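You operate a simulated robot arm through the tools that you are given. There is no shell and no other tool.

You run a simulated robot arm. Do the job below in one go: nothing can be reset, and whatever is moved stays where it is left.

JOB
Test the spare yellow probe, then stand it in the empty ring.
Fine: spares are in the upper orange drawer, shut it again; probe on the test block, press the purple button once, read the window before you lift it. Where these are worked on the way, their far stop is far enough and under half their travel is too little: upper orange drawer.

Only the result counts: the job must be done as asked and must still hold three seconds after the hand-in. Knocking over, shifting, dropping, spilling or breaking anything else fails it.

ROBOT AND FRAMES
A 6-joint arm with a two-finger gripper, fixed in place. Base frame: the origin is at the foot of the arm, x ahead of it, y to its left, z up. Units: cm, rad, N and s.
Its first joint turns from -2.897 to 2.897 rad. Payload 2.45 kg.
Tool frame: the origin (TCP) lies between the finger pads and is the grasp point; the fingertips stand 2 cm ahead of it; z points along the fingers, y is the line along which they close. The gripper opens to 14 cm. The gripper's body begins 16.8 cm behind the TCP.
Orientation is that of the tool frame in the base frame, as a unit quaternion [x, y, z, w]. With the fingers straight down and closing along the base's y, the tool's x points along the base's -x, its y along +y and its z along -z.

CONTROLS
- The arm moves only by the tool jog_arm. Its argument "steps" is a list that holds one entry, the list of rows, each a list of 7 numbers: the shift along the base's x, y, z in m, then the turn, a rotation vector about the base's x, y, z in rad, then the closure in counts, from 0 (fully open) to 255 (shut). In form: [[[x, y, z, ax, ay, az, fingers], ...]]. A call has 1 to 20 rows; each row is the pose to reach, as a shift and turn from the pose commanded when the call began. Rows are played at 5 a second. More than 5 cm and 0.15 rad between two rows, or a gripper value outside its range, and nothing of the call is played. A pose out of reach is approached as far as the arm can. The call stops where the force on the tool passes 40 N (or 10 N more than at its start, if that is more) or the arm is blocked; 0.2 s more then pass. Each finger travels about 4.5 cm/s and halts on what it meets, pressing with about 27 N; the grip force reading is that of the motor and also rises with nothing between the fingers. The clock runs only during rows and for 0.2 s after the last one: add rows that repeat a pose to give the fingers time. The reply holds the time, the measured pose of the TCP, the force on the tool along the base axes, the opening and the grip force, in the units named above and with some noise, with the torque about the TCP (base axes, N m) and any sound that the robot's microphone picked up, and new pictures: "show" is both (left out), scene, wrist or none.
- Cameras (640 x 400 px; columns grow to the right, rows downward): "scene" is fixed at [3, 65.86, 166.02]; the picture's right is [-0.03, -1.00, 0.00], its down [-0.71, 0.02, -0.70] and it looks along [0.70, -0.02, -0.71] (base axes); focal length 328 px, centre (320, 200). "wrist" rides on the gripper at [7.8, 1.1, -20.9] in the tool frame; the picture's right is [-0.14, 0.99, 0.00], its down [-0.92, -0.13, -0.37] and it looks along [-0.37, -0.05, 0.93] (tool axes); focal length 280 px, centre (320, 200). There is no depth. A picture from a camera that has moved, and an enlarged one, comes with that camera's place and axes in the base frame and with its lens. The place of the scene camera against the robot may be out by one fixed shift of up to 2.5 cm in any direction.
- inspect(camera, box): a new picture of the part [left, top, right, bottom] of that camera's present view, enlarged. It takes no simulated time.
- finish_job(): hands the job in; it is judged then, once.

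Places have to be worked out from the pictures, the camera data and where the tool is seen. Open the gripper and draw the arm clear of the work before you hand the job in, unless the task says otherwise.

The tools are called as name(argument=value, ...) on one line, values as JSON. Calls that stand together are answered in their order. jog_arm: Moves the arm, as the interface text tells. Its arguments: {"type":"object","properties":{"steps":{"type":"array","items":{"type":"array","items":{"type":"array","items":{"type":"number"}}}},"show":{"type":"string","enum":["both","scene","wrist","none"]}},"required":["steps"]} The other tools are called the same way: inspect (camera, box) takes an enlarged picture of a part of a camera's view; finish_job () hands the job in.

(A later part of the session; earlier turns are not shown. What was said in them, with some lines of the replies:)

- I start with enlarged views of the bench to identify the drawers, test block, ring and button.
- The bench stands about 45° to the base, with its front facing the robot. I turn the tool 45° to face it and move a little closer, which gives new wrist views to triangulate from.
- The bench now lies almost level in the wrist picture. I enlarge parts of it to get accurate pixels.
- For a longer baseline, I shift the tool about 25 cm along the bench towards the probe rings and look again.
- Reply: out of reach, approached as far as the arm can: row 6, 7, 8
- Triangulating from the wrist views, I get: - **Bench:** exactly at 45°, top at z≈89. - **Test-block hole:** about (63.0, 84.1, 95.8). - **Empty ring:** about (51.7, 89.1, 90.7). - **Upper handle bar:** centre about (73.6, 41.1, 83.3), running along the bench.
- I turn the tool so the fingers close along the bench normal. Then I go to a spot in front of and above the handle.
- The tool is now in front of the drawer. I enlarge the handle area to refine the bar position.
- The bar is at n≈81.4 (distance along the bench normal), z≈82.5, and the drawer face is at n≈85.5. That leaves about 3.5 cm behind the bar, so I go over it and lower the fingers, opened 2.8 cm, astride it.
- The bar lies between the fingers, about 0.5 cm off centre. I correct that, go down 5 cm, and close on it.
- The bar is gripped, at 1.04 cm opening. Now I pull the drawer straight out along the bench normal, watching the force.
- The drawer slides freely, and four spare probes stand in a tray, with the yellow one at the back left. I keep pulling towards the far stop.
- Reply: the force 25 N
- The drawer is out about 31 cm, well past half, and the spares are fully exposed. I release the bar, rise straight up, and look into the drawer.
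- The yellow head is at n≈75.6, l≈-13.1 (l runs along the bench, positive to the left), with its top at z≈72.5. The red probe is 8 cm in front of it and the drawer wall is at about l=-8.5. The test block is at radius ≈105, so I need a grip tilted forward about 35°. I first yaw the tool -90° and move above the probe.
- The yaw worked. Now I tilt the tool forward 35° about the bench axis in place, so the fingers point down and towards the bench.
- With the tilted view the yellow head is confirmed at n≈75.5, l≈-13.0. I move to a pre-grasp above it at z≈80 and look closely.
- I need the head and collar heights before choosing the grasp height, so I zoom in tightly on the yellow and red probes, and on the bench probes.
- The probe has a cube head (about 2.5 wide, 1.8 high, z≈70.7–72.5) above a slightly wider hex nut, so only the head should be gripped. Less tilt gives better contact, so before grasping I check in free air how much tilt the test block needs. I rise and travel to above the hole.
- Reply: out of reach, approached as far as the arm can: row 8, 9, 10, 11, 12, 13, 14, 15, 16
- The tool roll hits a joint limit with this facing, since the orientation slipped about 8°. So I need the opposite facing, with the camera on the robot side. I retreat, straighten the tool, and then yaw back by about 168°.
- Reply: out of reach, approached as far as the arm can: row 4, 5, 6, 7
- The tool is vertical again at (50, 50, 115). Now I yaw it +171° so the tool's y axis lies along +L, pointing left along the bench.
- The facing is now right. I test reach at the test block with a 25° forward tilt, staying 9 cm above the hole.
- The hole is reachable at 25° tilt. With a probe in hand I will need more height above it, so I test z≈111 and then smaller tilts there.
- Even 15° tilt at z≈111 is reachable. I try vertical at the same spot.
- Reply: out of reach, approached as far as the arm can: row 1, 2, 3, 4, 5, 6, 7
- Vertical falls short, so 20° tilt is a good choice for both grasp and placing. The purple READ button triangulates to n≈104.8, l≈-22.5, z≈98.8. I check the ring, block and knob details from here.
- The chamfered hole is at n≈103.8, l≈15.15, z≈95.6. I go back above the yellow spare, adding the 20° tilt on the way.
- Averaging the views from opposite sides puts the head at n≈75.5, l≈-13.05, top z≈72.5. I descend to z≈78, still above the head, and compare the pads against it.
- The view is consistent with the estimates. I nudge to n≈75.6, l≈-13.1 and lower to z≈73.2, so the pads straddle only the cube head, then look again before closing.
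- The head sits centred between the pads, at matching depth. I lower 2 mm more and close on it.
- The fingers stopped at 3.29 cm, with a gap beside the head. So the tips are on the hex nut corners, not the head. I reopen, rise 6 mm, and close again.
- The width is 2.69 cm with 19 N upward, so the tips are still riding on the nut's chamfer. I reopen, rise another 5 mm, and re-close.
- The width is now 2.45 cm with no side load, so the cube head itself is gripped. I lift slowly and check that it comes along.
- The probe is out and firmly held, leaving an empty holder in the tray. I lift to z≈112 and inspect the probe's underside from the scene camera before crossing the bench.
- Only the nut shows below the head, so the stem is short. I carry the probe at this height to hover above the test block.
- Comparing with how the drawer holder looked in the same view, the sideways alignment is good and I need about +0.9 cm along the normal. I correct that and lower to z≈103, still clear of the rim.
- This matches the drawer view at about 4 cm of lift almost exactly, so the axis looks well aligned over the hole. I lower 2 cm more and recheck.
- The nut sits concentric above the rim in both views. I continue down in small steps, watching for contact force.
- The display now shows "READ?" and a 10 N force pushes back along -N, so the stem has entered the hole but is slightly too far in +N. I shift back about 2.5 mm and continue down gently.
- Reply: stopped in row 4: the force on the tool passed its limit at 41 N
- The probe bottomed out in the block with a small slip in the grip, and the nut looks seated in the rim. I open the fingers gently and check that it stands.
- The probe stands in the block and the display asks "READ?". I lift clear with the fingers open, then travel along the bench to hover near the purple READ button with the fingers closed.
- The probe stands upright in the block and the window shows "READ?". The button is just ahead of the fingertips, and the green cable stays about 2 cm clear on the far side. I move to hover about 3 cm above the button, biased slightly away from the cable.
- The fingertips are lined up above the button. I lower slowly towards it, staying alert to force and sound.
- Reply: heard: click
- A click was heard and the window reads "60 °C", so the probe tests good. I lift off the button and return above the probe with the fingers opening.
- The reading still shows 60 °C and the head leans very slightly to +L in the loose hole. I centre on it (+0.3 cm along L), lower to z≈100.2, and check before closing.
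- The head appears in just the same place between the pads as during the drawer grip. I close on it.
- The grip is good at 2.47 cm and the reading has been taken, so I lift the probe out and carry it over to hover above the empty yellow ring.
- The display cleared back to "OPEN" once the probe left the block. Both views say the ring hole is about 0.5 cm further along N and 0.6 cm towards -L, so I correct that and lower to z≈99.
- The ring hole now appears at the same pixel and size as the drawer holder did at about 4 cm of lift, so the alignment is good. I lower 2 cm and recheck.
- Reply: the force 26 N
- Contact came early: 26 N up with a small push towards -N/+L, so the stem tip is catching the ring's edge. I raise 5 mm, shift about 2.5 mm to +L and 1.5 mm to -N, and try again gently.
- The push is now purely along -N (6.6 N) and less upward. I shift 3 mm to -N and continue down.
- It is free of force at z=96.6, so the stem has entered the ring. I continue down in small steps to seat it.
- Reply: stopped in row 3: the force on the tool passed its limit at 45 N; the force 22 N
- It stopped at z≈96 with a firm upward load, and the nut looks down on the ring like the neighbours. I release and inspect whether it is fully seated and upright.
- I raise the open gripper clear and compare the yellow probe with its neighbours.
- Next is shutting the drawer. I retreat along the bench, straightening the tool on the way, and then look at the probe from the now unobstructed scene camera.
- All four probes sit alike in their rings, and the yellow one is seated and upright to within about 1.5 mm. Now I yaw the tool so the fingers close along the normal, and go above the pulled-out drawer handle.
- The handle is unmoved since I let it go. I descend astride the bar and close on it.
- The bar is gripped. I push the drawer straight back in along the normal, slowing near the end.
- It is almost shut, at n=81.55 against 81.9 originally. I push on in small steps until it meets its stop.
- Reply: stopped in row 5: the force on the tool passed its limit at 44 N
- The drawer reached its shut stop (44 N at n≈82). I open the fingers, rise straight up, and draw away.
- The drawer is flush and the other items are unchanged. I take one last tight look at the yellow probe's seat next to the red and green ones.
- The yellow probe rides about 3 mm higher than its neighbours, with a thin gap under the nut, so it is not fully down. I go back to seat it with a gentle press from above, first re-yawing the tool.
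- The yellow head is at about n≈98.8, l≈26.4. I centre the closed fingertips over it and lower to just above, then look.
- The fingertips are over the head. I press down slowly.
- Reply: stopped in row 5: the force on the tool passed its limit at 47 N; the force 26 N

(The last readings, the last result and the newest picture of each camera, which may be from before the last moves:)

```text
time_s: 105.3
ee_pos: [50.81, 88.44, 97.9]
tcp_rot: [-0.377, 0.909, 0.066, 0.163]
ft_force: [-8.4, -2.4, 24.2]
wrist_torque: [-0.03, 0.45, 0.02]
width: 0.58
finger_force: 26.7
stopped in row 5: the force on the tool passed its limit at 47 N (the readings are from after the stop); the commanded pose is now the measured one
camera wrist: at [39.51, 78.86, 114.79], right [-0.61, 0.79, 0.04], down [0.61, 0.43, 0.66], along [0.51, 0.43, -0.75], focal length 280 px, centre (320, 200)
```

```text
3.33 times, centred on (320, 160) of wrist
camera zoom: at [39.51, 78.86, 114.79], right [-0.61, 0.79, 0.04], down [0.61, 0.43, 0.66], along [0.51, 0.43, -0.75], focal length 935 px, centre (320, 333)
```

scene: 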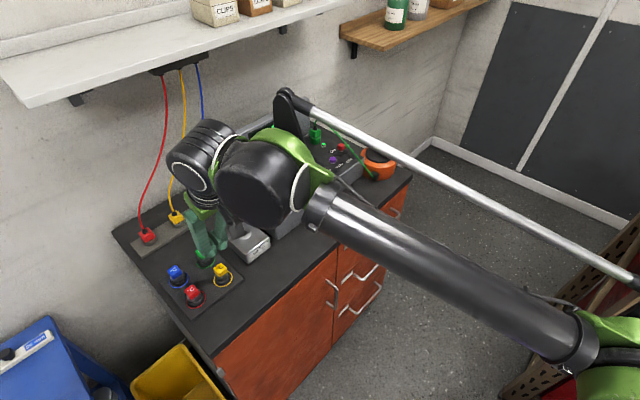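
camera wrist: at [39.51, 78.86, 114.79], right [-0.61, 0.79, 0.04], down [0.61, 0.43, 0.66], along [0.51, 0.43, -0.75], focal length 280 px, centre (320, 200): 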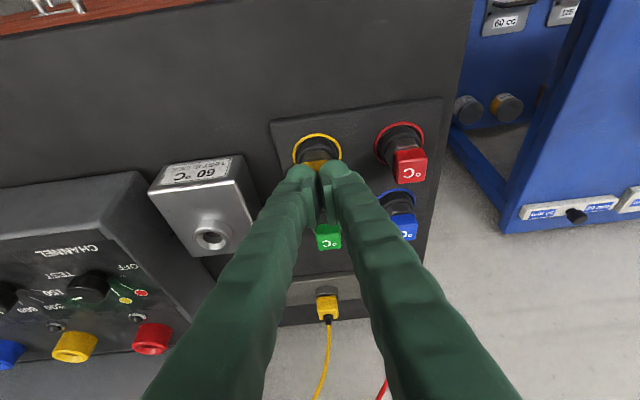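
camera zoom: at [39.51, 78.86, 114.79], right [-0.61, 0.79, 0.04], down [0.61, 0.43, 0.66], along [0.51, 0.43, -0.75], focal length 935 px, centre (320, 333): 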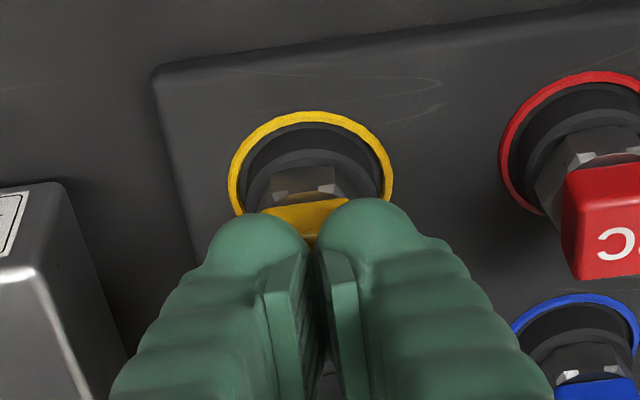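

The press reached 47 N. I lift off straight up and check the seat.

jog_arm(steps=[[[0, 0, 0.005, 0, 0, 0, 255], [0, 0, 0.015, 0, 0, 0, 255], [0, 0, 0.04, 0, 0, 0, 255], [0, 0, 0.08, 0, 0, 0, 255], [-0.03, -0.03, 0.1, 0, 0, 0, 255], [-0.03, -0.065, 0.1, 0, 0, 0, 255], [-0.02, -0.11, 0.1, 0, 0, 0, 255], [-0.01, -0.155, 0.1, 0, 0, 0, 255], [-0.01, -0.2, 0.1, 0, 0, 0, 255], [-0.01, -0.245, 0.1, 0, 0, 0, 255], [-0.01, -0.245, 0.1, 0, 0, 0, 255]]])

inspect(camera="scene", box=[208, 258, 240, 290])

inspect(camera="scene", box=[160, 235, 260, 310])

```text
time_s: 107.7
ee_pos: [49.99, 63.98, 107.74]
tcp_rot: [-0.377, 0.91, 0.065, 0.162]
ft_force: [-0.3, -0.4, -0.8]
wrist_torque: [0.0, 0.02, -0.01]
width: 0.0
finger_force: 26.8
camera wrist: at [38.69, 54.48, 124.57], right [-0.61, 0.79, 0.04], down [0.61, 0.43, 0.66], along [0.51, 0.43, -0.75], focal length 280 px, centre (320, 200)
```

scene: 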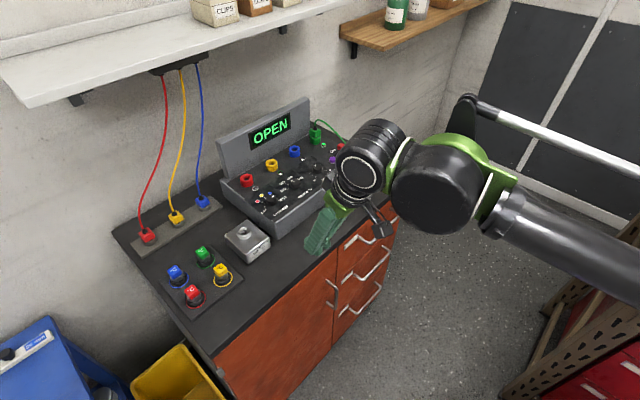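
wrist: 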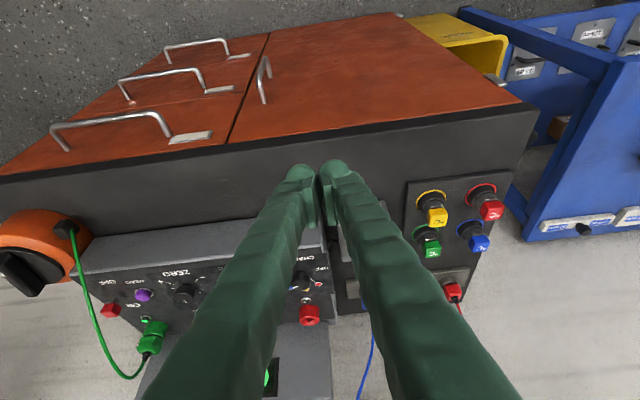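

```text
12.50 times, centred on (224, 274) of scene
camera zoom: at [3.0, 65.86, 166.02], right [-0.03, -1.0, 0.0], down [-0.71, 0.02, -0.7], along [0.7, -0.02, -0.71], focal length 4103 px, centre (1520, -725)
```

zoom: 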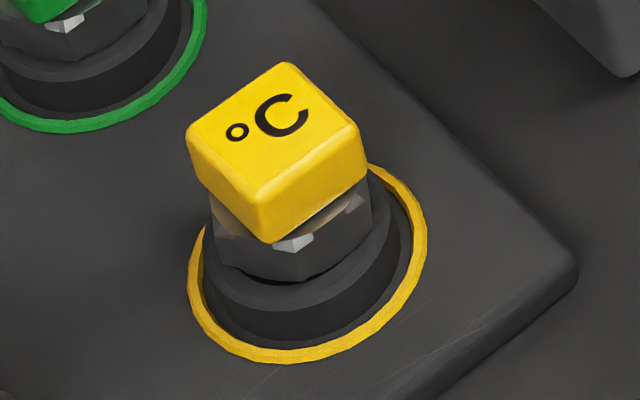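

```text
5.33 times, centred on (210, 272) of scene
camera zoom: at [3.0, 65.86, 166.02], right [-0.03, -1.0, 0.0], down [-0.71, 0.02, -0.7], along [0.7, -0.02, -0.71], focal length 1751 px, centre (907, -187)
```

zoom: 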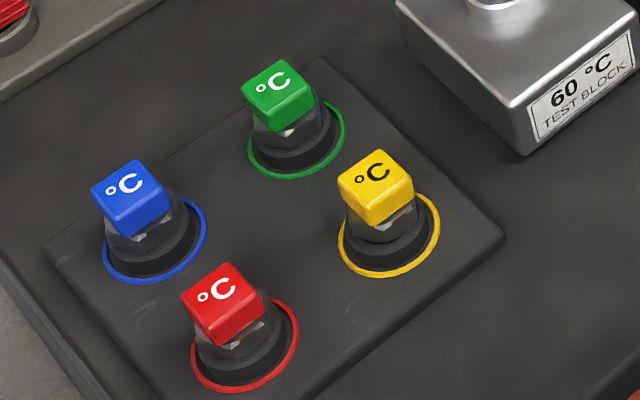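

Nothing moved under a 47 N press, so the probe is bottomed in the ring; it stands upright and stable. I open the gripper and draw the arm clear of the bench.

jog_arm(steps=[[[-0.02, -0.03, 0.02, 0, 0, 0, 200], [-0.04, -0.06, 0.04, 0, 0, 0, 120], [-0.06, -0.09, 0.06, 0, 0, 0, 40], [-0.08, -0.12, 0.08, 0, 0, 0, 0], [-0.1, -0.15, 0.1, 0, 0, 0, 0], [-0.11, -0.18, 0.11, 0, 0, 0, 0], [-0.11, -0.18, 0.11, 0, 0, 0, 0], [-0.11, -0.18, 0.11, 0, 0, 0, 0], [-0.11, -0.18, 0.11, 0, 0, 0, 0], [-0.11, -0.18, 0.11, 0, 0, 0, 0]]])

inspect(camera="scene", box=[150, 150, 420, 320])

inspect(camera="scene", box=[208, 258, 240, 290])

```text
time_s: 109.9
ee_pos: [38.88, 45.97, 118.82]
tcp_rot: [-0.377, 0.91, 0.065, 0.161]
ft_force: [-0.5, 0.1, 1.1]
wrist_torque: [0.01, 0.0, -0.03]
width: 14.01
finger_force: 0.1
camera wrist: at [27.67, 36.43, 135.73], right [-0.61, 0.79, 0.04], down [0.61, 0.43, 0.66], along [0.51, 0.43, -0.75], focal length 280 px, centre (320, 200)
```

scene: 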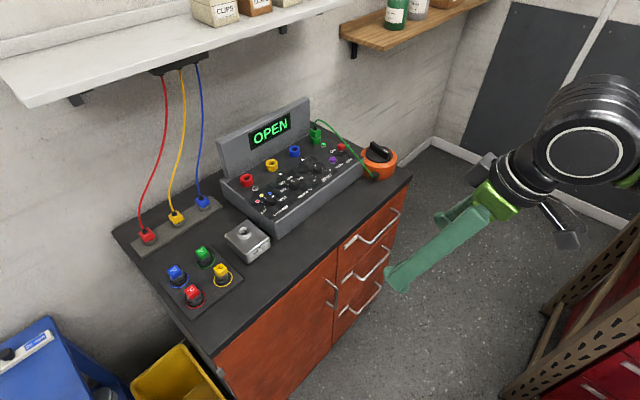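
wrist: 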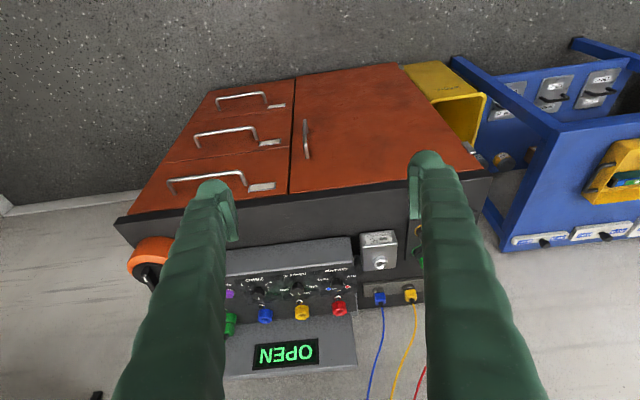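

```text
2.35 times, centred on (285, 235) of scene
camera zoom: at [3.0, 65.86, 166.02], right [-0.03, -1.0, 0.0], down [-0.71, 0.02, -0.7], along [0.7, -0.02, -0.71], focal length 772 px, centre (402, 118)
```

zoom: 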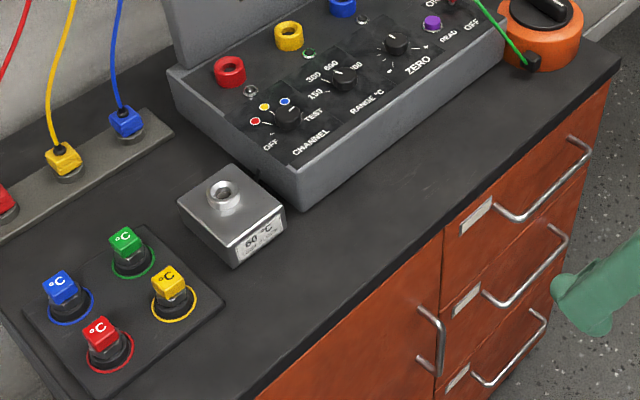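

```text
12.50 times, centred on (224, 274) of scene
camera zoom: at [3.0, 65.86, 166.02], right [-0.03, -1.0, 0.0], down [-0.71, 0.02, -0.7], along [0.7, -0.02, -0.71], focal length 4103 px, centre (1520, -725)
```

zoom: 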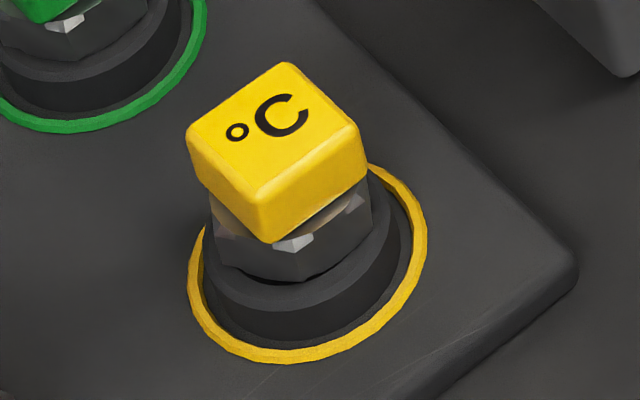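

The probe was tested on the block with one press of the button and read 60 °C before I lifted it. It now stands steady in the yellow ring, the drawer is shut, nothing else is disturbed, and the arm is clear with the gripper open. I hand the job in.

finish_job()

```text
The job is handed in.
```

The spare yellow probe tested good: the window read 60 °C on the 60 °C test block. It now stands in the yellow ring.

- **Test:** I set the probe in the block and pressed the purple button once. I read the window before lifting the probe.
- **Ring:** The probe stands upright and stable, but about 3 mm higher than the other three, with a thin gap under its nut. A 47 N press from above did not move it, so I left it.
- **Drawer:** I opened the upper orange drawer about 31 cm, took the probe out, and later pushed the drawer back to its stop.
- **Surroundings:** Nothing else looks moved or knocked over in the final pictures. The gripper is open and the arm is clear of the bench.
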